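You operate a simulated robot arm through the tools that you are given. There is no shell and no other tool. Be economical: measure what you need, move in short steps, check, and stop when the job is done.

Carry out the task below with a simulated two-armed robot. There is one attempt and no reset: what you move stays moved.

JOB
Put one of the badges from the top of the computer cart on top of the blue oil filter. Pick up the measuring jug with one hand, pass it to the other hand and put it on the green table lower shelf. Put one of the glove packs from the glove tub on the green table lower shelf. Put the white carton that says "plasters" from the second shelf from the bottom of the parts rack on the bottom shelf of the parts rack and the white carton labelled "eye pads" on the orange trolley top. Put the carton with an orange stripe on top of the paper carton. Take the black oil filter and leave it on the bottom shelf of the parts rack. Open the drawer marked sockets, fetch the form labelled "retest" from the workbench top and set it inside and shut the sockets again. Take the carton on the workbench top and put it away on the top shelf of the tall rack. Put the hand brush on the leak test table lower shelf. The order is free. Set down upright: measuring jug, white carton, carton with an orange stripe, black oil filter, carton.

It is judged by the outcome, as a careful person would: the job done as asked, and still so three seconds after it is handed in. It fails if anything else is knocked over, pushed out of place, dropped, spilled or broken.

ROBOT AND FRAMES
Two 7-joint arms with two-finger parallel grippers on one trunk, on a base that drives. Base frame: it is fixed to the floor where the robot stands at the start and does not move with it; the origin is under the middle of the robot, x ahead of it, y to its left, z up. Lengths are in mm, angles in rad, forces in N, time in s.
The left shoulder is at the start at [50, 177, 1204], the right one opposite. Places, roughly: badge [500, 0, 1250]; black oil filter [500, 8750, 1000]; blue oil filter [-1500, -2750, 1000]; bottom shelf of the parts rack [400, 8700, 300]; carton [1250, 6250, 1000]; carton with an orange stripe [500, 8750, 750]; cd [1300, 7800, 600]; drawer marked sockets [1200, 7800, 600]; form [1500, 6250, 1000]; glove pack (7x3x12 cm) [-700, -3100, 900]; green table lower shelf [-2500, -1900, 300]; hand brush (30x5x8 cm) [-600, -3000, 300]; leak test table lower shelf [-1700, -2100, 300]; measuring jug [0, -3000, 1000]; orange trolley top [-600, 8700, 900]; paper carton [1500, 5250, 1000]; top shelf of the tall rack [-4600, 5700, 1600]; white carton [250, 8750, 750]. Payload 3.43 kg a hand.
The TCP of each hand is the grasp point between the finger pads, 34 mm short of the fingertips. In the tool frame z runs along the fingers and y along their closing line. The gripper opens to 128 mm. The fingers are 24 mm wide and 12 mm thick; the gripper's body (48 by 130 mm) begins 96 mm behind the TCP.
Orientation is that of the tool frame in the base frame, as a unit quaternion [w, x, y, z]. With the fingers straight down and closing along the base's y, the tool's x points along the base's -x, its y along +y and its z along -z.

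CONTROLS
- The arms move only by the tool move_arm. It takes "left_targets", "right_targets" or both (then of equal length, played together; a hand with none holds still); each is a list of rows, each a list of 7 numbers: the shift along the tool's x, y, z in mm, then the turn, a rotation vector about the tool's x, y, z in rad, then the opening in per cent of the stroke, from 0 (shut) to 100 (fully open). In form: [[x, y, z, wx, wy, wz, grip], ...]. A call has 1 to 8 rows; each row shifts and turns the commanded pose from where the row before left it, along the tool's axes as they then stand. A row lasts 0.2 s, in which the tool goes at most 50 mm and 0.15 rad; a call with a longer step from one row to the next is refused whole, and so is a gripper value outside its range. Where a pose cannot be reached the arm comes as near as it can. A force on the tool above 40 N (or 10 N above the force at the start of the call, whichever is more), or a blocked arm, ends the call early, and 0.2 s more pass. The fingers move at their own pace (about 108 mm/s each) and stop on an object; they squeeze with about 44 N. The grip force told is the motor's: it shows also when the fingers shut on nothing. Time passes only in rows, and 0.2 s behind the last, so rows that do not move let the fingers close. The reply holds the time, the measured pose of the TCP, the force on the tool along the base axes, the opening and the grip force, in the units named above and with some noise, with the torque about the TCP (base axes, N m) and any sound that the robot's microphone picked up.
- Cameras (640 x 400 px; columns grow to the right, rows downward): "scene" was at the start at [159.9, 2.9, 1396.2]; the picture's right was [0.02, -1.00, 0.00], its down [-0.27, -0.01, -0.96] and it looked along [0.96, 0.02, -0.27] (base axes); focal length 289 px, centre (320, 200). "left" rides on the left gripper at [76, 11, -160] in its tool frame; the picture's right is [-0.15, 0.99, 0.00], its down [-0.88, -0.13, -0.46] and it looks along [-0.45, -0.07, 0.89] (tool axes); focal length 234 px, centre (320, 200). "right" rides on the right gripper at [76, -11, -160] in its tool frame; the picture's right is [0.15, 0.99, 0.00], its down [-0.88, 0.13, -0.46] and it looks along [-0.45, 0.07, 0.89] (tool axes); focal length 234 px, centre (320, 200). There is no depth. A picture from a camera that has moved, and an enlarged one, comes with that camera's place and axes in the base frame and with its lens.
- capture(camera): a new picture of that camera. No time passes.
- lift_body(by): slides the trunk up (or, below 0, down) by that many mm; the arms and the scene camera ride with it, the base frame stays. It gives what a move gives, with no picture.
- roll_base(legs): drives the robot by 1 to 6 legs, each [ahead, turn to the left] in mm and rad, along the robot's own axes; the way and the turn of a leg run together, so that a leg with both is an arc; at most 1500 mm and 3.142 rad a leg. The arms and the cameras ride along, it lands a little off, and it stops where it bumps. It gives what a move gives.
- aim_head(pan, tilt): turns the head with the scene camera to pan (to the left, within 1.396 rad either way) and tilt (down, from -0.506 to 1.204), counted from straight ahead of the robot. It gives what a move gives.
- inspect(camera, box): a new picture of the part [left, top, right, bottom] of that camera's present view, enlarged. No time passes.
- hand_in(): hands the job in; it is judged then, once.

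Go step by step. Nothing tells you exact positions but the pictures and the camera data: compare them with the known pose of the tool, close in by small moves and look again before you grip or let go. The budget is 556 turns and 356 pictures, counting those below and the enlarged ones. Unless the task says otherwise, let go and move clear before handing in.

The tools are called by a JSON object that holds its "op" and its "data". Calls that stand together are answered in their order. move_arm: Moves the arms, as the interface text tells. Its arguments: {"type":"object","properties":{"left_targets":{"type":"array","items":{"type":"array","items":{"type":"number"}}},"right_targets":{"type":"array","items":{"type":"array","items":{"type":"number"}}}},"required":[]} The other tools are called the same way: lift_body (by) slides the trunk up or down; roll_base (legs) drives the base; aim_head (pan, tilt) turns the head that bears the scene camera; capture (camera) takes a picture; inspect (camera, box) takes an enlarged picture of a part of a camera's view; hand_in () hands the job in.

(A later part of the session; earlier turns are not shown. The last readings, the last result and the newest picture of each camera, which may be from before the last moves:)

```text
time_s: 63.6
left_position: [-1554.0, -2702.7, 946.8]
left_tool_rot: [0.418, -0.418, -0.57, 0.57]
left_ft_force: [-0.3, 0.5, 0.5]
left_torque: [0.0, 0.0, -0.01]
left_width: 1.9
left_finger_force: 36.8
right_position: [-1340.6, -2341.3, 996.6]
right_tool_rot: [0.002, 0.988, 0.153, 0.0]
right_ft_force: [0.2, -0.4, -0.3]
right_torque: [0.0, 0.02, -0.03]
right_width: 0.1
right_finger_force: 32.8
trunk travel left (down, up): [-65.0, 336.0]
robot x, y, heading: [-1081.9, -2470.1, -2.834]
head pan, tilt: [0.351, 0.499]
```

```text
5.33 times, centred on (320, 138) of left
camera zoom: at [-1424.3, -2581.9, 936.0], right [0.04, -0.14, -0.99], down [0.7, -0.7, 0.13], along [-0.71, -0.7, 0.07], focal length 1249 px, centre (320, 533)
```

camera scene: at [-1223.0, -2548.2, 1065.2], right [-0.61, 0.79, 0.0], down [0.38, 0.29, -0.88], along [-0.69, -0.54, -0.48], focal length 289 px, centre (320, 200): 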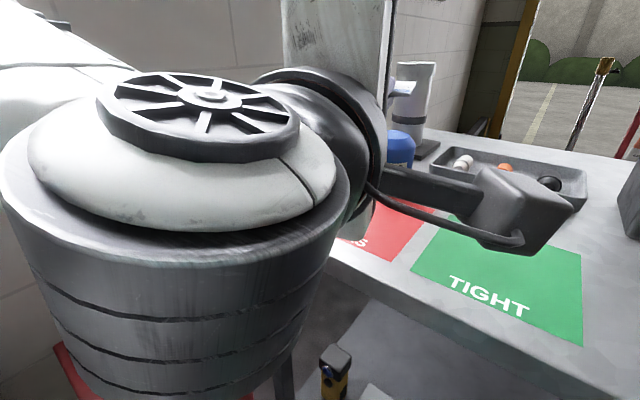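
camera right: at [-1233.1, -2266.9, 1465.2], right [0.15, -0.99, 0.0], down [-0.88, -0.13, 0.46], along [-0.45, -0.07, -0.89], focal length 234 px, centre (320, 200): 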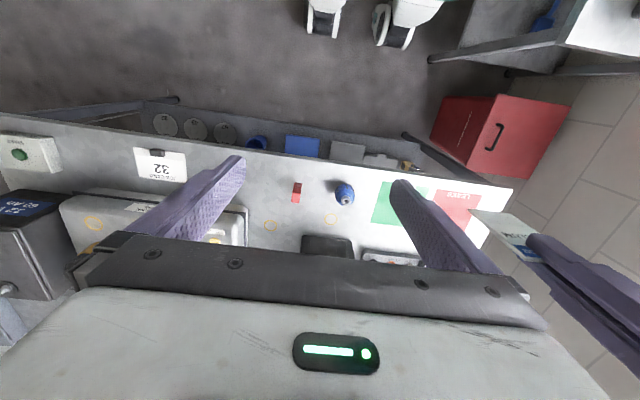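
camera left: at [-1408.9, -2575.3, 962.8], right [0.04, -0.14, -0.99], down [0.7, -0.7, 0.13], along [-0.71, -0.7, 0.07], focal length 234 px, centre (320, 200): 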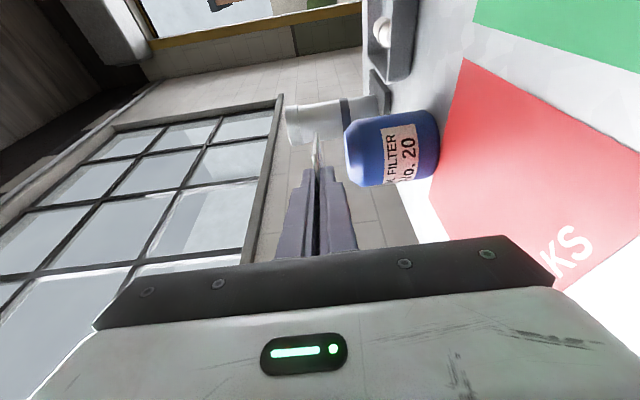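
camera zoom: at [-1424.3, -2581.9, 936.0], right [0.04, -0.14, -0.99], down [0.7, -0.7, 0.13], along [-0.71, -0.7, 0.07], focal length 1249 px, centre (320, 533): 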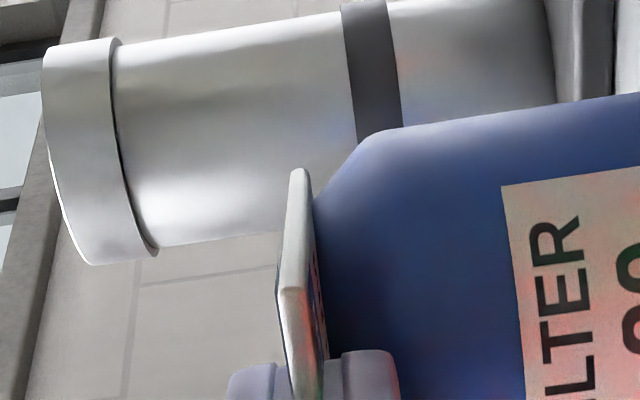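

The badge is practically resting on the filter's top. I'll open slightly to let it settle and look before withdrawing.

{"op": "move_arm", "data": {"left_targets": [[0, 1, 0, 0, 0, 0, 0], [0, 0, 0, 0, 0, 0, 7], [0, 0, 0, 0, 0, 0, 7]]}}

{"op": "inspect", "data": {"camera": "left", "box": [260, 100, 380, 175]}}

```text
time_s: 64.4
left_position: [-1554.6, -2704.8, 947.1]
left_tool_rot: [0.419, -0.417, -0.569, 0.571]
left_ft_force: [-0.6, 0.1, 1.0]
left_torque: [-0.01, -0.02, 0.02]
left_width: 8.9
left_finger_force: 0.1
right_position: [-1341.7, -2341.5, 996.8]
right_tool_rot: [0.001, 0.988, 0.153, 0.001]
right_ft_force: [-0.4, -0.8, 0.1]
right_torque: [0.02, 0.02, 0.01]
right_width: 0.0
right_finger_force: 32.8
trunk travel left (down, up): [-65.0, 336.0]
robot x, y, heading: [-1081.3, -2468.6, -2.836]
head pan, tilt: [0.351, 0.499]
```

```text
5.33 times, centred on (320, 138) of left
camera zoom: at [-1423.9, -2582.1, 934.8], right [0.04, -0.14, -0.99], down [0.7, -0.7, 0.13], along [-0.71, -0.7, 0.07], focal length 1249 px, centre (320, 533)
```

zoom: 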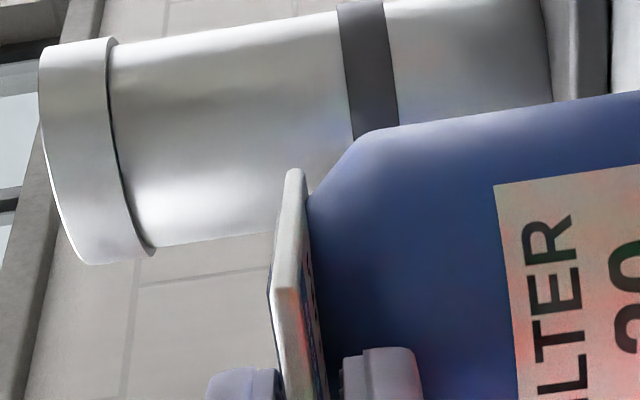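

{"op": "move_arm", "data": {"left_targets": [[0, 0, -10, 0, 0, 0, 7], [0, 0, -20, 0, 0, 0, 7], [0, 0, -20, 0, 0, 0, 7]]}}

{"op": "inspect", "data": {"camera": "left", "box": [260, 80, 460, 205]}}

```text
time_s: 65.2
left_position: [-1505.2, -2689.3, 946.7]
left_tool_rot: [-0.419, 0.417, 0.571, -0.57]
left_ft_force: [0.2, -0.4, -0.3]
left_torque: [0.0, 0.01, -0.03]
left_width: 9.2
left_finger_force: 0.1
right_position: [-1342.5, -2340.3, 996.5]
right_tool_rot: [0.001, 0.988, 0.153, -0.001]
right_ft_force: [0.2, 0.3, 0.4]
right_torque: [-0.01, 0.03, -0.01]
right_width: 0.0
right_finger_force: 33.3
trunk travel left (down, up): [-65.0, 336.0]
robot x, y, heading: [-1084.3, -2476.3, -2.835]
head pan, tilt: [0.351, 0.499]
```

```text
3.20 times, centred on (360, 142) of left
camera zoom: at [-1375.3, -2567.6, 934.8], right [0.04, -0.14, -0.99], down [0.7, -0.7, 0.13], along [-0.71, -0.7, 0.07], focal length 749 px, centre (192, 384)
```

zoom: 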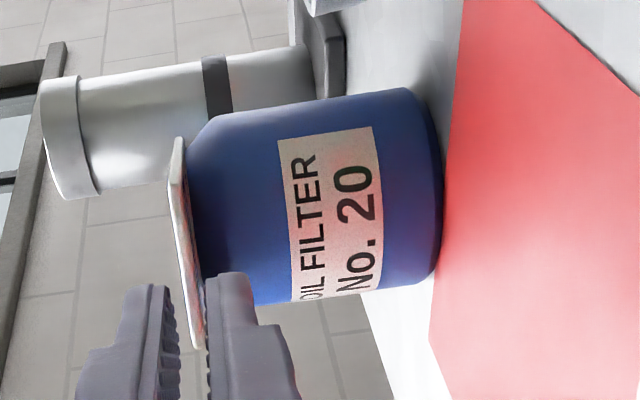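

The badge lies flat on top but overhangs toward me. I'll nudge it about 14 mm toward the centre with closed fingertips.

{"op": "move_arm", "data": {"left_targets": [[0, -4, 0, 0, 0, 0, 0], [0, 0, 0, 0, 0, 0, 0], [0, 0, 15, 0, 0, 0, 0], [0, 0, 8, 0, 0, 0, 0], [0, 0, 7, 0, 0, 0, 0], [0, 0, 6, 0, 0, 0, 0]]}}

{"op": "inspect", "data": {"camera": "left", "box": [260, 80, 460, 205]}}

```text
time_s: 66.6
left_position: [-1538.5, -2699.8, 949.9]
left_tool_rot: [0.419, -0.418, -0.569, 0.57]
left_ft_force: [-0.5, -0.1, 0.5]
left_torque: [0.01, 0.0, -0.01]
left_width: 0.0
left_finger_force: 33.6
right_position: [-1341.1, -2342.1, 997.3]
right_tool_rot: [0.001, 0.988, 0.154, 0.001]
right_ft_force: [-0.9, -0.5, 0.6]
right_torque: [0.0, 0.0, 0.01]
right_width: 0.0
right_finger_force: 33.2
trunk travel left (down, up): [-65.0, 336.0]
robot x, y, heading: [-1080.0, -2472.9, -2.835]
head pan, tilt: [0.351, 0.499]
```

```text
3.20 times, centred on (360, 142) of left
camera zoom: at [-1409.5, -2578.1, 939.4], right [0.04, -0.14, -0.99], down [0.7, -0.7, 0.13], along [-0.71, -0.7, 0.07], focal length 749 px, centre (192, 384)
```

zoom: 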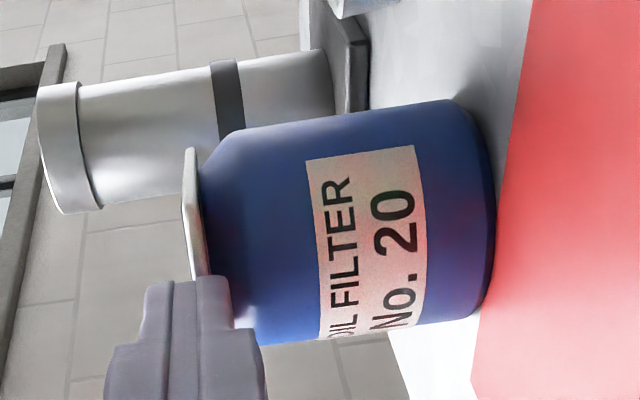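

{"op": "move_arm", "data": {"left_targets": [[0, 0, -15, 0, 0, 0, 0], [0, 0, -30, 0, 0, 0, 0], [0, 0, -30, 0, 0, 0, 0], [0, -40, -20, 0, 0, 0, 0], [0, -40, 0, 0, 0, 0, 0]]}}

{"op": "capture", "data": {"camera": "left"}}

```text
time_s: 67.8
left_position: [-1450.7, -2667.6, 1029.7]
left_tool_rot: [0.42, -0.418, -0.568, 0.571]
left_ft_force: [0.5, -0.6, 0.0]
left_torque: [-0.03, 0.0, 0.02]
left_width: 0.0
left_finger_force: 33.1
left hand out of reach, approached as far as the arm can: row 3
right_position: [-1341.2, -2341.0, 995.8]
right_tool_rot: [0.001, 0.988, 0.153, 0.0]
right_ft_force: [-0.5, 0.8, -0.5]
right_torque: [-0.02, -0.01, 0.02]
right_width: 0.0
right_finger_force: 32.6
trunk travel left (down, up): [-65.0, 336.0]
robot x, y, heading: [-1079.5, -2471.2, -2.84]
head pan, tilt: [0.351, 0.499]
```

```text
321 pictures are left
camera left: at [-1322.3, -2544.9, 1018.0], right [0.04, -0.14, -0.99], down [0.7, -0.7, 0.13], along [-0.71, -0.7, 0.07], focal length 234 px, centre (320, 200)
```

left: 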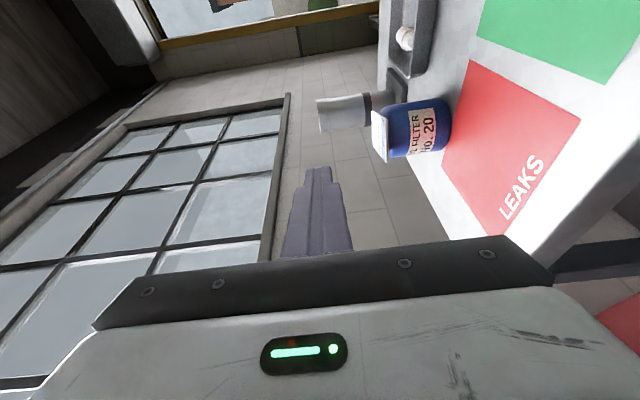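

The badge is on the filter. I'll back off and look at the leak test table's lower shelf and the brush.

{"op": "roll_base", "data": {"legs": [[-450, 0]]}}

{"op": "aim_head", "data": {"pan": -0.3, "tilt": 0.5}}

{"op": "capture", "data": {"camera": "scene"}}

{"op": "aim_head", "data": {"pan": 1.35, "tilt": 0.6}}

{"op": "capture", "data": {"camera": "scene"}}

```text
time_s: 70.6
left_position: [-1023.2, -2528.4, 1028.9]
left_tool_rot: [0.422, -0.421, -0.566, 0.569]
left_ft_force: [-0.4, -0.2, 0.1]
left_torque: [0.03, 0.02, 0.0]
left_width: 0.0
left_finger_force: 32.9
right_position: [-908.5, -2203.6, 996.0]
right_tool_rot: [-0.001, 0.989, 0.148, 0.001]
right_ft_force: [0.1, -0.1, -0.8]
right_torque: [0.02, 0.03, -0.01]
right_width: 0.1
right_finger_force: 32.7
trunk travel left (down, up): [-65.0, 336.0]
robot x, y, heading: [-651.3, -2338.5, -2.847]
head pan, tilt: [0.351, 0.499]
```

```text
time_s: 71.6
left_position: [-1022.7, -2528.3, 1029.0]
left_tool_rot: [0.423, -0.421, -0.567, 0.568]
left_ft_force: [0.3, 0.8, -0.3]
left_torque: [-0.01, 0.0, -0.03]
left_width: 0.0
left_finger_force: 33.4
right_position: [-909.2, -2202.5, 995.7]
right_tool_rot: [0.0, 0.989, 0.148, -0.001]
right_ft_force: [-0.7, 1.0, -0.1]
right_torque: [-0.01, 0.0, -0.01]
right_width: 0.0
right_finger_force: 33.4
trunk travel left (down, up): [-65.0, 336.0]
robot x, y, heading: [-652.4, -2337.4, -2.844]
head pan, tilt: [-0.3, 0.499]
```

```text
320 pictures are left
camera scene: at [-811.2, -2356.6, 1065.1], right [0.0, 1.0, 0.0], down [0.48, 0.0, -0.88], along [-0.88, 0.0, -0.48], focal length 289 px, centre (320, 200)
```

scene: 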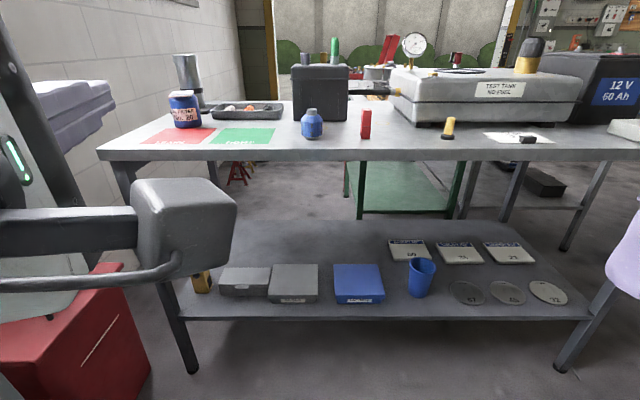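

```text
time_s: 73.3
left_position: [-1023.5, -2527.3, 1028.9]
left_tool_rot: [0.422, -0.421, -0.566, 0.569]
left_ft_force: [0.4, 0.2, 0.1]
left_torque: [-0.03, 0.01, -0.01]
left_width: 0.2
left_finger_force: 33.1
right_position: [-909.0, -2202.7, 995.4]
right_tool_rot: [0.001, 0.989, 0.148, 0.0]
right_ft_force: [-0.3, 0.0, 0.1]
right_torque: [-0.01, -0.02, -0.02]
right_width: 0.0
right_finger_force: 33.0
trunk travel left (down, up): [-65.0, 336.0]
robot x, y, heading: [-649.6, -2335.8, -2.846]
head pan, tilt: [1.349, 0.6]
```

```text
319 pictures are left
camera scene: at [-713.5, -2444.9, 1056.0], right [-1.0, -0.08, 0.0], down [-0.04, 0.56, -0.83], along [0.06, -0.82, -0.56], focal length 289 px, centre (320, 200)
```

scene: 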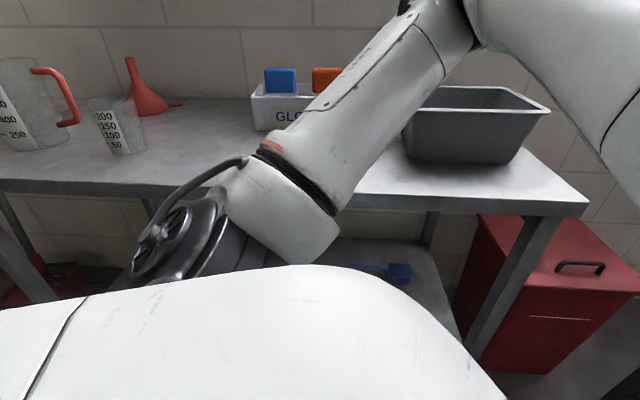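

The leak shelf has free space behind the boxes on its left half. Next I'll face the glove table and find the brush.

{"op": "roll_base", "data": {"legs": [[-100, 0], [0, 1.275]]}}

{"op": "aim_head", "data": {"pan": 0, "tilt": 0.75}}

{"op": "capture", "data": {"camera": "scene"}}

{"op": "capture", "data": {"camera": "right"}}

```text
time_s: 77.5
left_position: [-497.6, -2723.6, 1028.5]
left_tool_rot: [0.014, -0.013, -0.706, 0.708]
left_ft_force: [0.8, 0.7, 0.0]
left_torque: [0.04, 0.0, 0.02]
left_width: 0.0
left_finger_force: 32.7
right_position: [-766.0, -2510.5, 996.0]
right_tool_rot: [0.001, 0.719, 0.695, 0.001]
right_ft_force: [-0.1, -0.7, -0.3]
right_torque: [0.0, -0.02, -0.01]
right_width: 0.0
right_finger_force: 33.3
trunk travel left (down, up): [-65.0, 336.0]
robot x, y, heading: [-555.8, -2306.9, -1.607]
head pan, tilt: [1.349, 0.6]
```

```text
time_s: 79.0
left_position: [-496.4, -2722.5, 1027.4]
left_tool_rot: [0.013, -0.013, -0.706, 0.708]
left_ft_force: [-0.7, 0.4, 0.3]
left_torque: [0.0, 0.03, 0.01]
left_width: 0.1
left_finger_force: 32.8
right_position: [-766.0, -2509.4, 996.1]
right_tool_rot: [0.0, 0.719, 0.695, 0.001]
right_ft_force: [0.6, -0.3, -0.7]
right_torque: [0.03, 0.03, 0.0]
right_width: 0.0
right_finger_force: 33.6
trunk travel left (down, up): [-65.0, 336.0]
robot x, y, heading: [-555.8, -2309.8, -1.604]
head pan, tilt: [0.0, 0.75]
```

```text
318 pictures are left
camera scene: at [-563.8, -2460.2, 1043.2], right [-1.0, 0.03, 0.0], down [0.02, 0.68, -0.73], along [-0.02, -0.73, -0.68], focal length 289 px, centre (320, 200)
```

scene: 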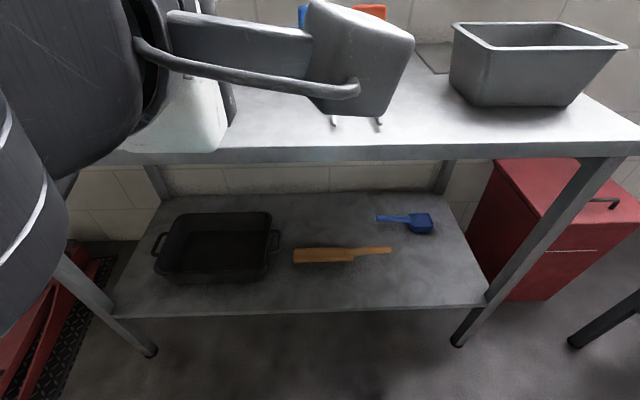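

```text
317 pictures are left
camera right: at [-774.7, -2434.5, 1155.6], right [0.99, 0.11, 0.0], down [0.1, -0.88, 0.46], along [0.05, -0.45, -0.89], focal length 234 px, centre (320, 200)
```

right: 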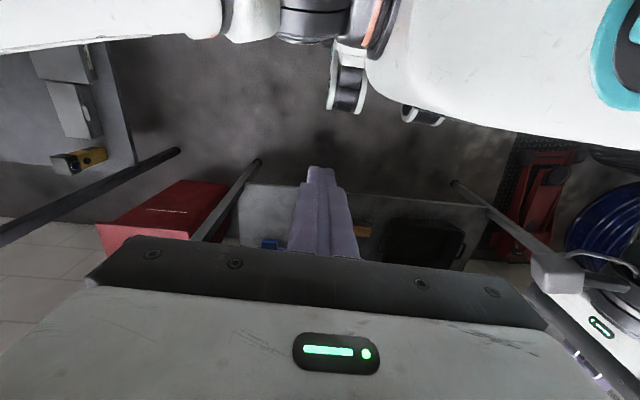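

The brush lies along x from about -497 to -793 at y≈-2985 on the lower shelf. I'll back off, line up, then pitch the left hand downward-forward.

{"op": "roll_base", "data": {"legs": [[0, 0.68], [-250, 0], [0, -0.647]]}}

{"op": "move_arm", "data": {"left_targets": [[0, 0, 0, -0.15, 0, 0, 30], [0, 0, 0, -0.15, 0, 0, 60], [0, 0, 0, -0.15, 0, 0, 60], [0, 0, 0, -0.15, 0, 0, 60], [0, 0, 0, -0.15, 0, 0, 60], [0, 0, 0, -0.15, 0, 0, 60], [0, 0, 0, -0.15, 0, 0, 60]]}}

{"op": "lift_body", "data": {"by": -65}}

```text
time_s: 84.4
left_position: [-636.0, -2523.6, 1028.0]
left_tool_rot: [0.006, -0.006, -0.706, 0.708]
left_ft_force: [1.3, -1.2, -0.2]
left_torque: [0.0, 0.0, -0.03]
left_width: 0.1
left_finger_force: 32.6
right_position: [-907.6, -2314.9, 995.0]
right_tool_rot: [0.001, 0.712, 0.702, 0.0]
right_ft_force: [0.4, -0.3, -0.4]
right_torque: [-0.01, 0.04, 0.02]
right_width: 0.0
right_finger_force: 32.7
trunk travel left (down, up): [-65.0, 336.0]
robot x, y, heading: [-702.6, -2109.2, -1.588]
head pan, tilt: [0.0, 0.75]
```

```text
time_s: 86.0
left_position: [-635.7, -2523.7, 1028.8]
left_tool_rot: [-0.004, 0.01, 0.966, -0.258]
left_ft_force: [-0.8, -0.4, 0.7]
left_torque: [-0.01, -0.01, -0.01]
left_width: 76.7
left_finger_force: 0.1
right_position: [-907.9, -2315.1, 995.7]
right_tool_rot: [0.0, 0.712, 0.702, 0.0]
right_ft_force: [1.1, -0.4, 0.1]
right_torque: [0.02, -0.01, 0.03]
right_width: 0.1
right_finger_force: 33.2
trunk travel left (down, up): [-65.0, 336.0]
robot x, y, heading: [-702.4, -2106.6, -1.582]
head pan, tilt: [0.0, 0.75]
```

```text
time_s: 87.0
left_position: [-635.6, -2523.3, 963.5]
left_tool_rot: [-0.002, 0.01, 0.966, -0.259]
left_ft_force: [-0.2, 0.2, 0.2]
left_torque: [-0.02, 0.03, 0.01]
left_width: 76.9
left_finger_force: 0.1
right_position: [-910.2, -2314.9, 932.0]
right_tool_rot: [0.001, 0.713, 0.701, 0.001]
right_ft_force: [0.7, 0.1, 0.6]
right_torque: [-0.01, 0.04, 0.02]
right_width: 0.4
right_finger_force: 33.0
trunk travel left (down, up): [0.0, 401.0]
robot x, y, heading: [-701.0, -2109.4, -1.582]
head pan, tilt: [0.0, 0.75]
```

{"op": "move_arm", "data": {"left_targets": [[0, 24, 41.5, 0, 0, 0, 60], [0, 24, 41.5, 0, 0, 0, 60], [0, 24, 41.5, 0, 0, 0, 60], [0, 24, 41.5, 0, 0, 0, 60], [0, 24, 41.5, 0, 0, 0, 60], [0, 24, 41.5, 0, 0, 0, 60], [0, 24, 41.5, 0, 0, 0, 60], [0, 24, 41.5, 0, 0, 0, 60]]}}

{"op": "move_arm", "data": {"left_targets": [[0, 24, 41.5, 0, 0, 0, 60], [0, 24, 41.5, 0, 0, 0, 60], [0, 24, 41.5, 0, 0, 0, 60]]}}

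{"op": "capture", "data": {"camera": "left"}}

{"op": "capture", "data": {"camera": "scene"}}

```text
time_s: 88.8
left_position: [-637.1, -2523.5, 580.9]
left_tool_rot: [-0.003, 0.008, 0.966, -0.26]
left_ft_force: [0.1, -1.3, -0.2]
left_torque: [0.03, 0.01, -0.02]
left_width: 76.6
left_finger_force: 0.1
right_position: [-909.4, -2316.2, 930.9]
right_tool_rot: [0.0, 0.712, 0.702, 0.001]
right_ft_force: [0.3, -0.4, -0.7]
right_torque: [-0.03, -0.03, 0.0]
right_width: 0.0
right_finger_force: 32.9
trunk travel left (down, up): [0.0, 401.0]
robot x, y, heading: [-703.1, -2109.1, -1.582]
head pan, tilt: [0.0, 0.75]
```

```text
time_s: 89.6
left_position: [-637.3, -2526.0, 434.6]
left_tool_rot: [-0.004, 0.009, 0.965, -0.261]
left_ft_force: [0.0, 1.4, -0.6]
left_torque: [-0.02, 0.02, 0.0]
left_width: 77.0
left_finger_force: 0.1
right_position: [-909.9, -2314.3, 930.9]
right_tool_rot: [0.001, 0.713, 0.702, 0.001]
right_ft_force: [-0.4, -0.5, -0.2]
right_torque: [0.0, 0.01, 0.02]
right_width: 0.0
right_finger_force: 32.9
trunk travel left (down, up): [0.0, 401.0]
robot x, y, heading: [-702.7, -2114.8, -1.583]
head pan, tilt: [0.0, 0.75]
```

```text
316 pictures are left
camera left: at [-710.3, -2432.7, 568.2], right [0.16, 0.85, -0.5], down [0.88, 0.1, 0.46], along [0.44, -0.51, -0.74], focal length 234 px, centre (320, 200)
```

left: 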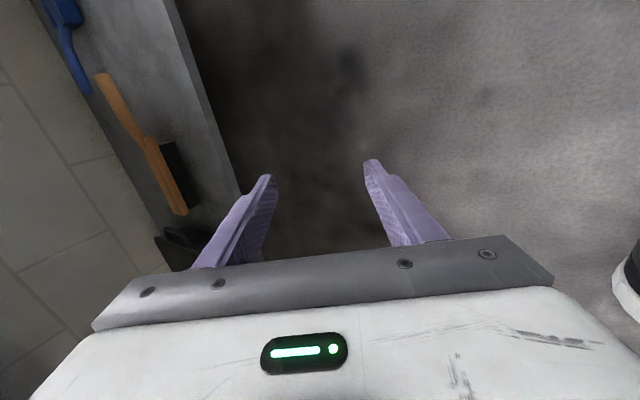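

```text
315 pictures are left
camera scene: at [-708.3, -2261.5, 978.2], right [-1.0, 0.01, 0.0], down [0.01, 0.68, -0.73], along [-0.01, -0.73, -0.68], focal length 289 px, centre (320, 200)
```

scene: 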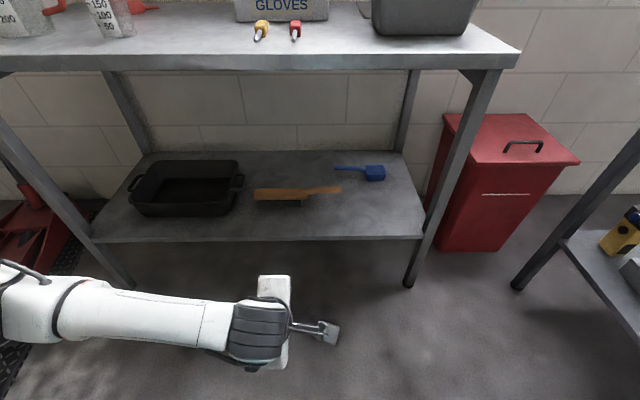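

{"op": "inspect", "data": {"camera": "scene", "box": [230, 150, 390, 250]}}

{"op": "inspect", "data": {"camera": "left", "box": [60, 50, 260, 260]}}

```text
4.00 times, centred on (310, 200) of scene
camera zoom: at [-708.3, -2261.5, 978.2], right [-1.0, 0.01, 0.0], down [0.01, 0.68, -0.73], along [-0.01, -0.73, -0.68], focal length 1156 px, centre (360, 200)
```

zoom: 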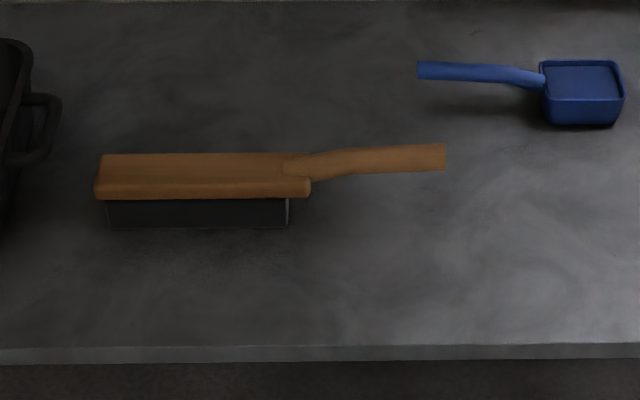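

```text
1.90 times, centred on (160, 155) of left
camera zoom: at [-710.3, -2432.7, 568.2], right [0.16, 0.85, -0.5], down [0.88, 0.1, 0.46], along [0.44, -0.51, -0.74], focal length 446 px, centre (625, 286)
```

zoom: 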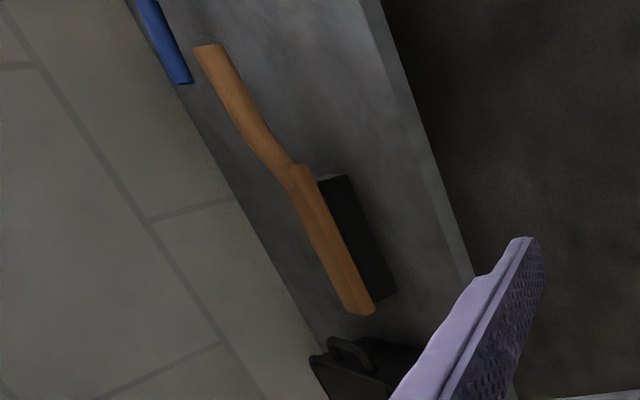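

The brush stands on its bristles, its wood block at z≈355–380 around y=-2945. I'll turn the hand fully vertical at safe height, then look before driving in.

{"op": "move_arm", "data": {"left_targets": [[0, -10, -17, -0.131, 0, 0, 60], [0, 0, -15, -0.131, 0, 0, 60], [0, 0, -15, -0.131, 0, 0, 60], [0, 0, 0, -0.131, 0, 0, 60], [0, -30, 0, 0, 0, 0, 60], [0, -30, 0, 0, 0, 0, 60]]}}

{"op": "capture", "data": {"camera": "scene"}}

```text
time_s: 91.0
left_position: [-636.2, -2575.5, 486.1]
left_tool_rot: [0.0, 0.01, 1.0, 0.0]
left_ft_force: [-0.6, -0.3, -0.8]
left_torque: [0.02, -0.04, 0.04]
left_width: 76.7
left_finger_force: 0.1
right_position: [-908.3, -2314.9, 931.3]
right_tool_rot: [0.0, 0.712, 0.702, 0.0]
right_ft_force: [0.8, -0.5, 1.1]
right_torque: [0.0, -0.01, 0.05]
right_width: 0.0
right_finger_force: 33.2
trunk travel left (down, up): [0.0, 401.0]
robot x, y, heading: [-702.1, -2109.1, -1.589]
head pan, tilt: [0.0, 0.75]
```

```text
312 pictures are left
camera scene: at [-708.2, -2261.5, 978.2], right [-1.0, 0.01, 0.0], down [0.01, 0.68, -0.73], along [-0.01, -0.73, -0.68], focal length 289 px, centre (320, 200)
```

scene: 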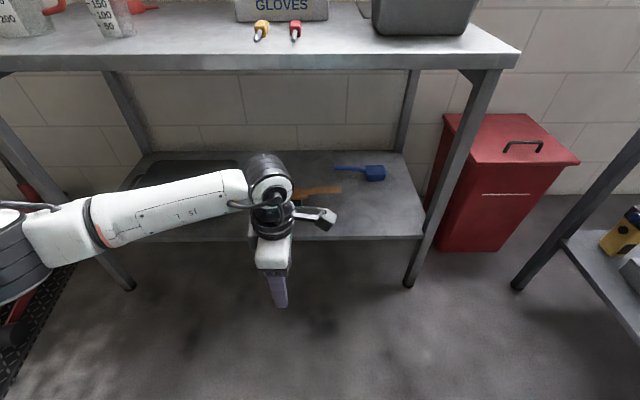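

{"op": "move_arm", "data": {"left_targets": [[-26, 0, 34, 0, 0, 0, 60]]}}

{"op": "roll_base", "data": {"legs": [[250, 0]]}}

{"op": "capture", "data": {"camera": "scene"}}

{"op": "capture", "data": {"camera": "left"}}

```text
time_s: 91.4
left_position: [-609.8, -2574.7, 452.6]
left_tool_rot: [0.0, 0.01, 1.0, 0.0]
left_ft_force: [0.0, 0.2, 0.0]
left_torque: [0.03, 0.03, -0.01]
left_width: 76.7
left_finger_force: 0.1
right_position: [-909.4, -2315.1, 931.5]
right_tool_rot: [0.001, 0.713, 0.701, 0.001]
right_ft_force: [-1.3, 0.3, 0.8]
right_torque: [0.0, -0.02, -0.03]
right_width: 0.0
right_finger_force: 33.1
trunk travel left (down, up): [0.0, 401.0]
robot x, y, heading: [-707.1, -2109.4, -1.585]
head pan, tilt: [0.0, 0.75]
```

```text
time_s: 93.2
left_position: [-615.0, -2825.4, 452.1]
left_tool_rot: [0.001, 0.011, 1.0, 0.0]
left_ft_force: [0.4, -0.7, -0.3]
left_torque: [0.0, -0.01, 0.01]
left_width: 76.8
left_finger_force: 0.1
right_position: [-914.7, -2565.0, 931.7]
right_tool_rot: [0.001, 0.714, 0.7, 0.002]
right_ft_force: [0.8, 0.6, 0.6]
right_torque: [-0.01, 0.02, -0.02]
right_width: 0.2
right_finger_force: 32.6
trunk travel left (down, up): [0.0, 401.0]
robot x, y, heading: [-706.9, -2361.4, -1.586]
head pan, tilt: [0.0, 0.75]
```

```text
311 pictures are left
camera scene: at [-712.9, -2511.5, 978.2], right [-1.0, 0.02, 0.0], down [0.01, 0.68, -0.73], along [-0.01, -0.73, -0.68], focal length 289 px, centre (320, 200)
```

scene: 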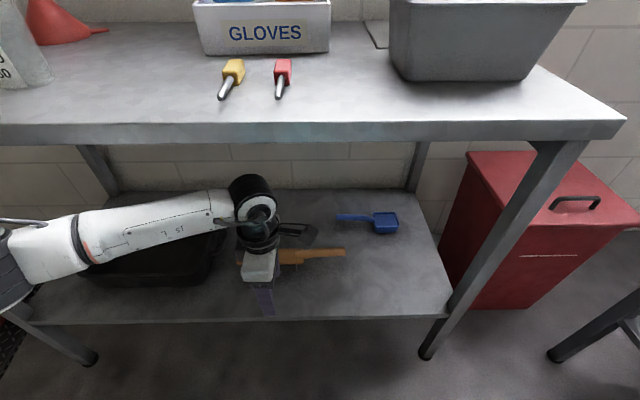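

```text
310 pictures are left
camera left: at [-690.6, -2811.0, 613.2], right [0.17, 0.99, 0.0], down [0.88, -0.15, 0.46], along [0.45, -0.08, -0.89], focal length 234 px, centre (320, 200)
```

left: 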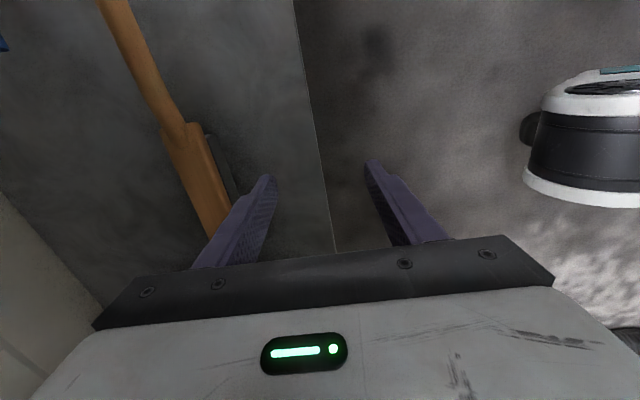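

{"op": "roll_base", "data": {"legs": [[123, 0]]}}

{"op": "capture", "data": {"camera": "left"}}

```text
time_s: 94.5
left_position: [-619.9, -2947.3, 452.5]
left_tool_rot: [0.0, 0.012, 1.0, 0.0]
left_ft_force: [0.3, 0.2, 0.5]
left_torque: [0.02, 0.01, 0.01]
left_width: 76.6
left_finger_force: 0.1
right_position: [-916.4, -2686.2, 930.6]
right_tool_rot: [0.001, 0.714, 0.7, 0.001]
right_ft_force: [0.1, 0.5, 0.5]
right_torque: [-0.02, 0.02, 0.01]
right_width: 0.0
right_finger_force: 32.7
trunk travel left (down, up): [0.0, 401.0]
robot x, y, heading: [-712.2, -2481.4, -1.588]
head pan, tilt: [0.0, 0.75]
```

```text
309 pictures are left
camera left: at [-693.7, -2932.9, 613.3], right [0.17, 0.99, 0.0], down [0.88, -0.15, 0.46], along [0.45, -0.08, -0.89], focal length 234 px, centre (320, 200)
```

left: 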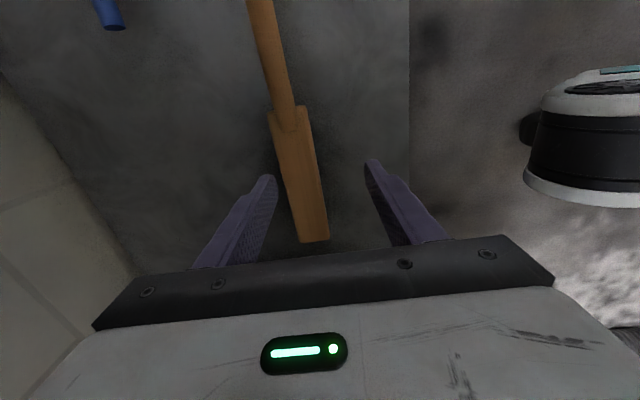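

The brush axis is at y≈-2968. I'll shift 20 mm forward, descend 80 mm and close.

{"op": "move_arm", "data": {"left_targets": [[0, -20, 0, 0, 0, 0, 60], [0, 0, 30, 0, 0, 0, 60], [0, 0, 30, 0, 0, 0, 60], [0, 0, 20, 0, 0, 0, 60], [0, 0, 0, 0, 0, 0, 0], [0, 0, 0, 0, 0, 0, 0], [0, 0, 0, 0, 0, 0, 0]]}}

{"op": "capture", "data": {"camera": "left"}}

```text
time_s: 96.1
left_position: [-619.8, -2966.8, 373.4]
left_tool_rot: [-0.001, 0.012, 1.0, 0.0]
left_ft_force: [-1.0, 0.5, 0.7]
left_torque: [-0.03, 0.0, -0.04]
left_width: 43.4
left_finger_force: 44.4
right_position: [-916.8, -2686.3, 932.0]
right_tool_rot: [0.001, 0.714, 0.7, 0.001]
right_ft_force: [-0.3, 0.7, 1.0]
right_torque: [-0.01, -0.02, -0.01]
right_width: 0.0
right_finger_force: 33.1
trunk travel left (down, up): [0.0, 401.0]
robot x, y, heading: [-711.6, -2486.0, -1.59]
head pan, tilt: [0.0, 0.75]
```

```text
308 pictures are left
camera left: at [-694.9, -2952.5, 532.4], right [0.17, 0.99, 0.0], down [0.88, -0.15, 0.46], along [0.45, -0.08, -0.89], focal length 234 px, centre (320, 200)
```

left: 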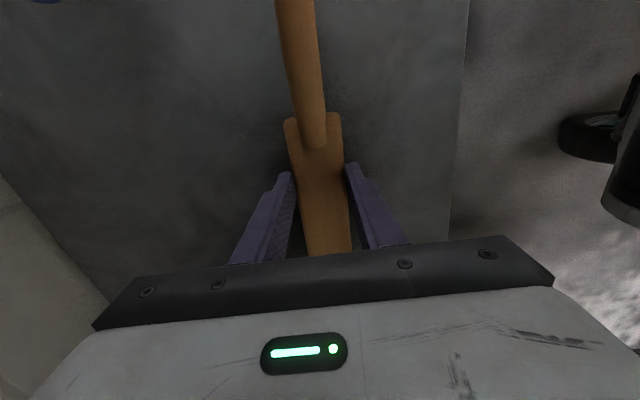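

Firm grip at 43 mm. I'll lift 65 mm and reverse out.

{"op": "move_arm", "data": {"left_targets": [[0, 0, -25, 0, 0, 0, 0], [0, 0, -40, 0, 0, 0, 0]]}}

{"op": "roll_base", "data": {"legs": [[-420, 0]]}}

{"op": "capture", "data": {"camera": "scene"}}

```text
time_s: 96.7
left_position: [-619.6, -2969.2, 437.6]
left_tool_rot: [0.0, 0.012, 1.0, 0.0]
left_ft_force: [-0.4, -0.8, -1.5]
left_torque: [-0.01, 0.03, 0.01]
left_width: 43.4
left_finger_force: 43.5
right_position: [-917.3, -2685.8, 930.6]
right_tool_rot: [0.001, 0.714, 0.7, 0.001]
right_ft_force: [-0.7, 0.1, -0.3]
right_torque: [0.0, -0.02, 0.03]
right_width: 0.4
right_finger_force: 33.2
trunk travel left (down, up): [0.0, 401.0]
robot x, y, heading: [-712.2, -2481.7, -1.589]
head pan, tilt: [0.0, 0.75]
```

```text
time_s: 99.3
left_position: [-610.8, -2551.2, 437.2]
left_tool_rot: [0.0, 0.012, 1.0, 0.0]
left_ft_force: [-0.1, -0.4, -0.6]
left_torque: [0.0, 0.0, 0.0]
left_width: 43.3
left_finger_force: 44.5
right_position: [-908.0, -2267.2, 931.1]
right_tool_rot: [0.001, 0.715, 0.699, 0.0]
right_ft_force: [-0.4, -0.5, 0.8]
right_torque: [0.02, 0.0, -0.03]
right_width: 0.1
right_finger_force: 33.1
trunk travel left (down, up): [0.0, 401.0]
robot x, y, heading: [-700.2, -2062.9, -1.594]
head pan, tilt: [0.0, 0.75]
```

```text
307 pictures are left
camera scene: at [-707.1, -2215.8, 978.1], right [-1.0, 0.02, 0.0], down [0.01, 0.68, -0.73], along [-0.02, -0.73, -0.68], focal length 289 px, centre (320, 200)
```

scene: 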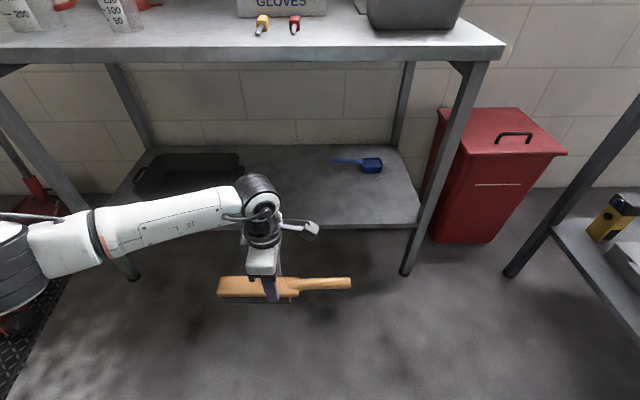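

The brush is held level. I'll carry it round to face the leak test table, behind whose shelf boxes there's free space.

{"op": "roll_base", "data": {"legs": [[150, 0], [0, -1.548]]}}

{"op": "move_arm", "data": {"left_targets": [[0, 0, -30, 0, 0, 0, 0]]}}

{"op": "roll_base", "data": {"legs": [[140, 0]]}}

{"op": "capture", "data": {"camera": "scene"}}

```text
time_s: 104.5
left_position: [-1192.4, -2299.5, 437.8]
left_tool_rot: [0.0, 0.718, 0.696, 0.001]
left_ft_force: [-0.4, 0.0, -1.7]
left_torque: [0.02, 0.0, 0.01]
left_width: 43.3
left_finger_force: 44.3
right_position: [-906.8, -2004.5, 931.1]
right_tool_rot: [0.001, 1.0, -0.014, 0.0]
right_ft_force: [0.4, 0.0, 0.7]
right_torque: [0.02, -0.01, 0.0]
right_width: 0.0
right_finger_force: 33.6
trunk travel left (down, up): [0.0, 401.0]
robot x, y, heading: [-705.6, -2211.6, 3.114]
head pan, tilt: [0.0, 0.75]
```

```text
time_s: 104.9
left_position: [-1192.0, -2298.4, 467.6]
left_tool_rot: [0.0, 0.718, 0.696, 0.001]
left_ft_force: [-1.5, 0.5, -1.2]
left_torque: [0.05, -0.01, -0.02]
left_width: 43.1
left_finger_force: 43.6
right_position: [-907.4, -2003.4, 931.1]
right_tool_rot: [0.001, 1.0, -0.013, -0.001]
right_ft_force: [-0.1, -0.8, 0.3]
right_torque: [-0.02, -0.04, 0.02]
right_width: 0.0
right_finger_force: 32.7
trunk travel left (down, up): [0.0, 401.0]
robot x, y, heading: [-706.9, -2213.0, 3.116]
head pan, tilt: [0.0, 0.75]
```

```text
time_s: 106.2
left_position: [-1332.1, -2295.1, 468.4]
left_tool_rot: [0.0, 0.717, 0.697, -0.001]
left_ft_force: [-0.1, 0.0, -1.2]
left_torque: [0.05, -0.01, 0.0]
left_width: 43.5
left_finger_force: 43.5
right_position: [-1046.4, -2000.7, 931.5]
right_tool_rot: [0.001, 1.0, -0.014, 0.0]
right_ft_force: [-1.1, -0.5, 0.1]
right_torque: [0.0, 0.0, 0.01]
right_width: 0.1
right_finger_force: 32.6
trunk travel left (down, up): [0.0, 401.0]
robot x, y, heading: [-844.5, -2210.1, 3.117]
head pan, tilt: [0.0, 0.75]
```

```text
306 pictures are left
camera scene: at [-999.9, -2205.4, 978.1], right [0.03, 1.0, 0.0], down [0.68, -0.02, -0.73], along [-0.73, 0.02, -0.68], focal length 289 px, centre (320, 200)
```

scene: 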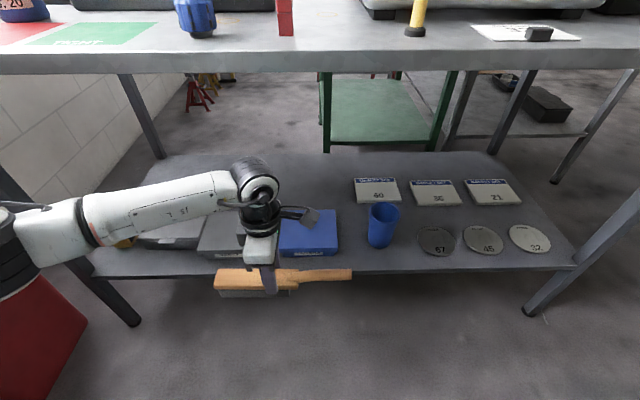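

{"op": "roll_base", "data": {"legs": [[0, 0.02], [180, 0]]}}

{"op": "capture", "data": {"camera": "scene"}}

{"op": "capture", "data": {"camera": "left"}}

```text
time_s: 108.1
left_position: [-1509.9, -2302.7, 469.1]
left_tool_rot: [0.0, 0.711, 0.703, 0.0]
left_ft_force: [0.2, -0.2, -1.6]
left_torque: [0.06, -0.02, 0.0]
left_width: 43.4
left_finger_force: 44.5
right_position: [-1229.2, -2004.0, 931.0]
right_tool_rot: [0.001, 1.0, -0.005, 0.0]
right_ft_force: [0.1, 0.4, -0.6]
right_torque: [-0.01, 0.04, 0.0]
right_width: 0.0
right_finger_force: 33.5
trunk travel left (down, up): [0.0, 401.0]
robot x, y, heading: [-1024.8, -2209.7, 3.131]
head pan, tilt: [0.0, 0.75]
```

```text
305 pictures are left
camera scene: at [-1179.1, -2207.2, 978.1], right [0.01, 1.0, 0.0], down [0.68, 0.0, -0.73], along [-0.73, 0.01, -0.68], focal length 289 px, centre (320, 200)
```

scene: 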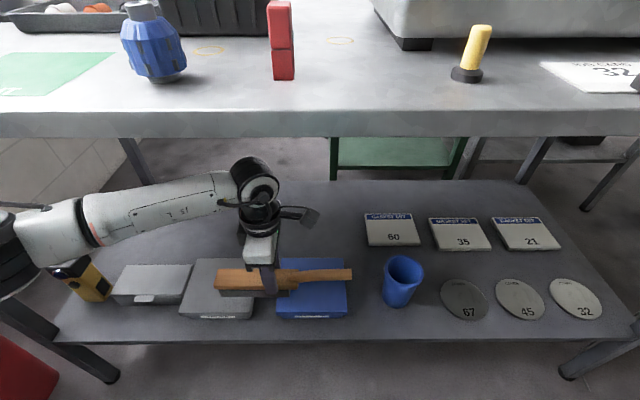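

```text
304 pictures are left
camera left: at [-1497.2, -2226.5, 628.7], right [0.99, -0.16, 0.0], down [-0.14, -0.88, 0.46], along [-0.07, -0.45, -0.89], focal length 234 px, centre (320, 200)
```

left: 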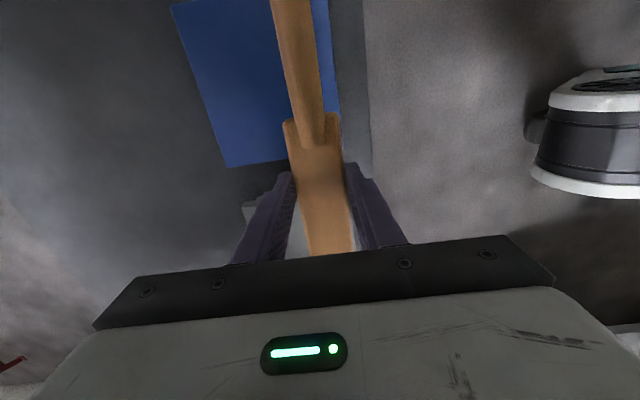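

{"op": "move_arm", "data": {"left_targets": [[0, -35, 0, 0, 0, 0, 0], [0, -35, 0, 0, 0, 0, 0], [0, -35, 0, 0, 0, 0, 0]]}}

{"op": "roll_base", "data": {"legs": [[85, 0]]}}

{"op": "capture", "data": {"camera": "scene"}}

{"op": "capture", "data": {"camera": "left"}}

```text
time_s: 108.9
left_position: [-1614.1, -2303.8, 468.5]
left_tool_rot: [0.001, 0.711, 0.703, 0.001]
left_ft_force: [0.6, -1.0, -1.6]
left_torque: [0.05, 0.03, 0.05]
left_width: 43.3
left_finger_force: 44.1
right_position: [-1229.9, -2004.2, 931.1]
right_tool_rot: [0.001, 1.0, -0.004, 0.0]
right_ft_force: [0.1, -0.5, -0.2]
right_torque: [0.06, 0.01, 0.02]
right_width: 0.0
right_finger_force: 32.9
trunk travel left (down, up): [0.0, 401.0]
robot x, y, heading: [-1021.5, -2210.5, 3.131]
head pan, tilt: [0.0, 0.75]
```

```text
time_s: 110.0
left_position: [-1699.8, -2302.8, 469.3]
left_tool_rot: [0.0, 0.712, 0.702, 0.0]
left_ft_force: [0.7, -1.3, -2.5]
left_torque: [0.05, 0.0, 0.01]
left_width: 43.3
left_finger_force: 44.7
right_position: [-1315.4, -2003.2, 930.6]
right_tool_rot: [0.001, 1.0, -0.005, 0.0]
right_ft_force: [0.5, 0.3, 0.4]
right_torque: [0.0, 0.02, 0.01]
right_width: 0.0
right_finger_force: 32.8
trunk travel left (down, up): [0.0, 401.0]
robot x, y, heading: [-1107.1, -2211.5, 3.135]
head pan, tilt: [0.0, 0.75]
```

```text
303 pictures are left
camera scene: at [-1264.5, -2206.4, 978.1], right [0.01, 1.0, 0.0], down [0.68, -0.01, -0.73], along [-0.73, 0.01, -0.68], focal length 289 px, centre (320, 200)
```

scene: 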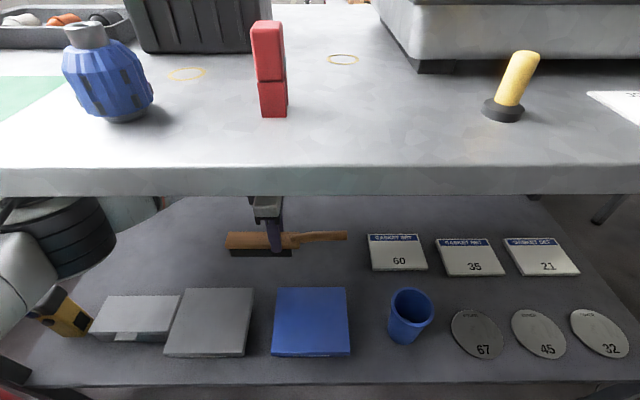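

```text
302 pictures are left
camera left: at [-1687.4, -2226.5, 628.8], right [0.99, -0.16, 0.0], down [-0.14, -0.88, 0.46], along [-0.07, -0.45, -0.89], focal length 234 px, centre (320, 200)
```

left: 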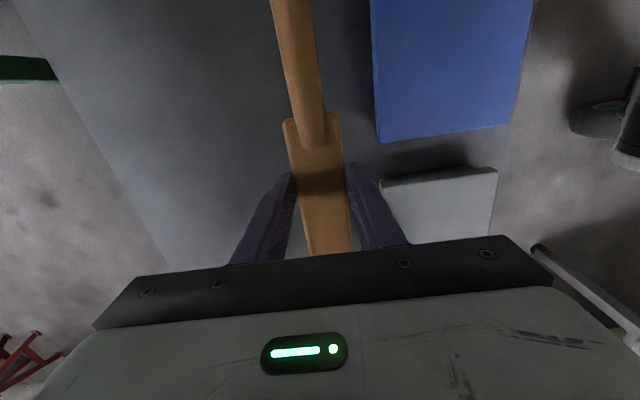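

Clear of the boxes. I'll lower to just above contact height.

{"op": "move_arm", "data": {"left_targets": [[0, 0, 30, 0, 0, 0, 0], [0, 0, 30, 0, 0, 0, 0], [0, 0, 22, 0, 0, 0, 0]]}}

{"op": "capture", "data": {"camera": "scene"}}

```text
time_s: 110.8
left_position: [-1699.1, -2304.1, 386.9]
left_tool_rot: [0.0, 0.712, 0.702, 0.0]
left_ft_force: [-0.2, 0.3, -1.4]
left_torque: [0.01, 0.0, 0.0]
left_width: 43.4
left_finger_force: 43.3
right_position: [-1314.9, -2003.3, 932.6]
right_tool_rot: [0.001, 1.0, -0.004, 0.0]
right_ft_force: [0.0, 0.5, -0.3]
right_torque: [0.0, -0.01, 0.03]
right_width: 0.0
right_finger_force: 33.2
trunk travel left (down, up): [0.0, 401.0]
robot x, y, heading: [-1106.9, -2210.4, 3.134]
head pan, tilt: [0.0, 0.75]
```

```text
301 pictures are left
camera scene: at [-1264.5, -2206.4, 978.2], right [0.01, 1.0, 0.0], down [0.68, -0.01, -0.73], along [-0.73, 0.01, -0.68], focal length 289 px, centre (320, 200)
```

scene: 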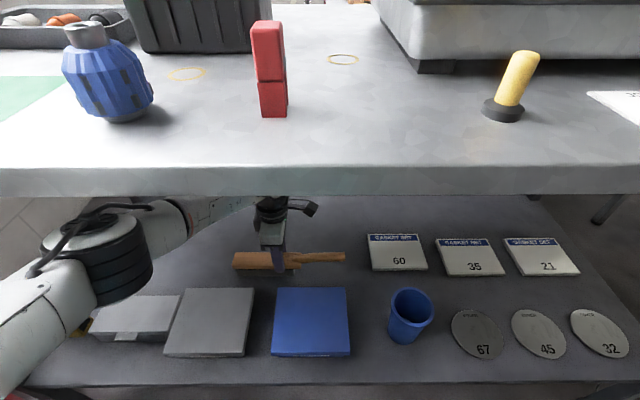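

{"op": "move_arm", "data": {"left_targets": [[0, 0, 8, 0, 0, 0, 0], [0, 0, 3, 0, 0, 0, 0], [0, 0, 2, 0, 0, 0, 0]]}}

```text
time_s: 111.6
left_position: [-1699.7, -2304.5, 373.8]
left_tool_rot: [0.001, 0.711, 0.703, 0.0]
left_ft_force: [1.3, 0.8, -2.1]
left_torque: [0.08, -0.02, 0.01]
left_width: 43.4
left_finger_force: 43.6
right_position: [-1314.4, -2003.3, 930.8]
right_tool_rot: [0.001, 1.0, -0.004, 0.0]
right_ft_force: [-0.3, -0.5, 0.4]
right_torque: [-0.03, -0.01, -0.01]
right_width: 0.1
right_finger_force: 33.1
trunk travel left (down, up): [0.0, 401.0]
robot x, y, heading: [-1108.0, -2210.1, 3.138]
head pan, tilt: [0.0, 0.75]
```

{"op": "move_arm", "data": {"left_targets": [[0, 0, 2, 0, 0, 0, 0], [0, 0, 2, 0, 0, 0, 0]]}}

{"op": "inspect", "data": {"camera": "scene", "box": [200, 210, 380, 300]}}

```text
time_s: 112.2
left_position: [-1699.9, -2304.2, 371.7]
left_tool_rot: [0.0, 0.711, 0.703, 0.0]
left_ft_force: [5.6, -1.1, 13.8]
left_torque: [-0.65, -0.39, 0.28]
left_width: 43.4
left_finger_force: 43.8
right_position: [-1314.2, -2002.7, 931.9]
right_tool_rot: [0.001, 1.0, -0.004, -0.001]
right_ft_force: [-0.4, -0.4, 0.0]
right_torque: [0.05, -0.01, 0.0]
right_width: 0.0
right_finger_force: 33.6
trunk travel left (down, up): [0.0, 401.0]
robot x, y, heading: [-1106.8, -2205.1, 3.131]
head pan, tilt: [0.0, 0.75]
```

```text
3.56 times, centred on (290, 255) of scene
camera zoom: at [-1263.4, -2206.2, 978.7], right [0.01, 1.0, 0.0], down [0.68, -0.01, -0.73], along [-0.73, 0.01, -0.68], focal length 1028 px, centre (427, 4)
```

zoom: 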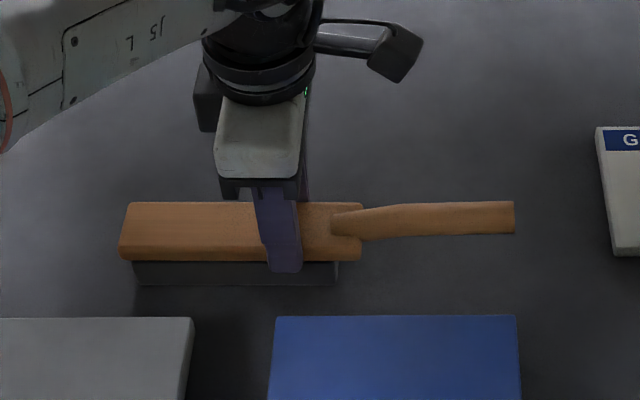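

Contact (14 N upward), so the brush stands on the shelf. I'll release and lift out.

{"op": "move_arm", "data": {"left_targets": [[0, 0, -1, 0, 0, 0, 50], [0, 0, 0, 0, 0, 0, 58], [0, 0, -20, 0, 0, 0, 58], [0, 0, -30, 0, 0, 0, 58], [0, 0, -30, 0, 0, 0, 58]]}}

{"op": "roll_base", "data": {"legs": [[-85, 0]]}}

{"op": "capture", "data": {"camera": "scene"}}

```text
time_s: 113.4
left_position: [-1699.0, -2302.2, 451.6]
left_tool_rot: [0.001, 0.712, 0.702, 0.001]
left_ft_force: [-0.4, 0.6, 0.2]
left_torque: [-0.01, 0.01, 0.03]
left_width: 74.4
left_finger_force: 0.2
right_position: [-1315.3, -2003.0, 930.9]
right_tool_rot: [0.001, 1.0, -0.004, -0.001]
right_ft_force: [0.3, 0.2, -0.2]
right_torque: [0.01, -0.03, -0.03]
right_width: 0.0
right_finger_force: 33.2
trunk travel left (down, up): [0.0, 401.0]
robot x, y, heading: [-1108.5, -2211.1, 3.135]
head pan, tilt: [0.0, 0.75]
```

```text
time_s: 114.4
left_position: [-1615.2, -2302.4, 450.8]
left_tool_rot: [-0.001, 0.711, 0.703, 0.0]
left_ft_force: [0.0, 0.1, 0.5]
left_torque: [-0.01, -0.01, 0.01]
left_width: 74.2
left_finger_force: 0.1
right_position: [-1230.7, -2004.1, 930.7]
right_tool_rot: [0.0, 1.0, -0.005, -0.001]
right_ft_force: [-0.1, -1.2, 0.8]
right_torque: [0.02, -0.05, -0.01]
right_width: 0.0
right_finger_force: 32.6
trunk travel left (down, up): [0.0, 401.0]
robot x, y, heading: [-1024.9, -2208.9, 3.138]
head pan, tilt: [0.0, 0.75]
```

```text
299 pictures are left
camera scene: at [-1179.8, -2207.1, 978.1], right [0.01, 1.0, 0.0], down [0.68, 0.0, -0.73], along [-0.73, 0.01, -0.68], focal length 289 px, centre (320, 200)
```

scene: 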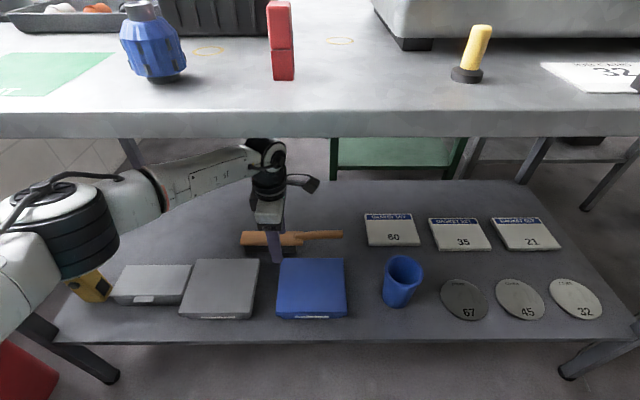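

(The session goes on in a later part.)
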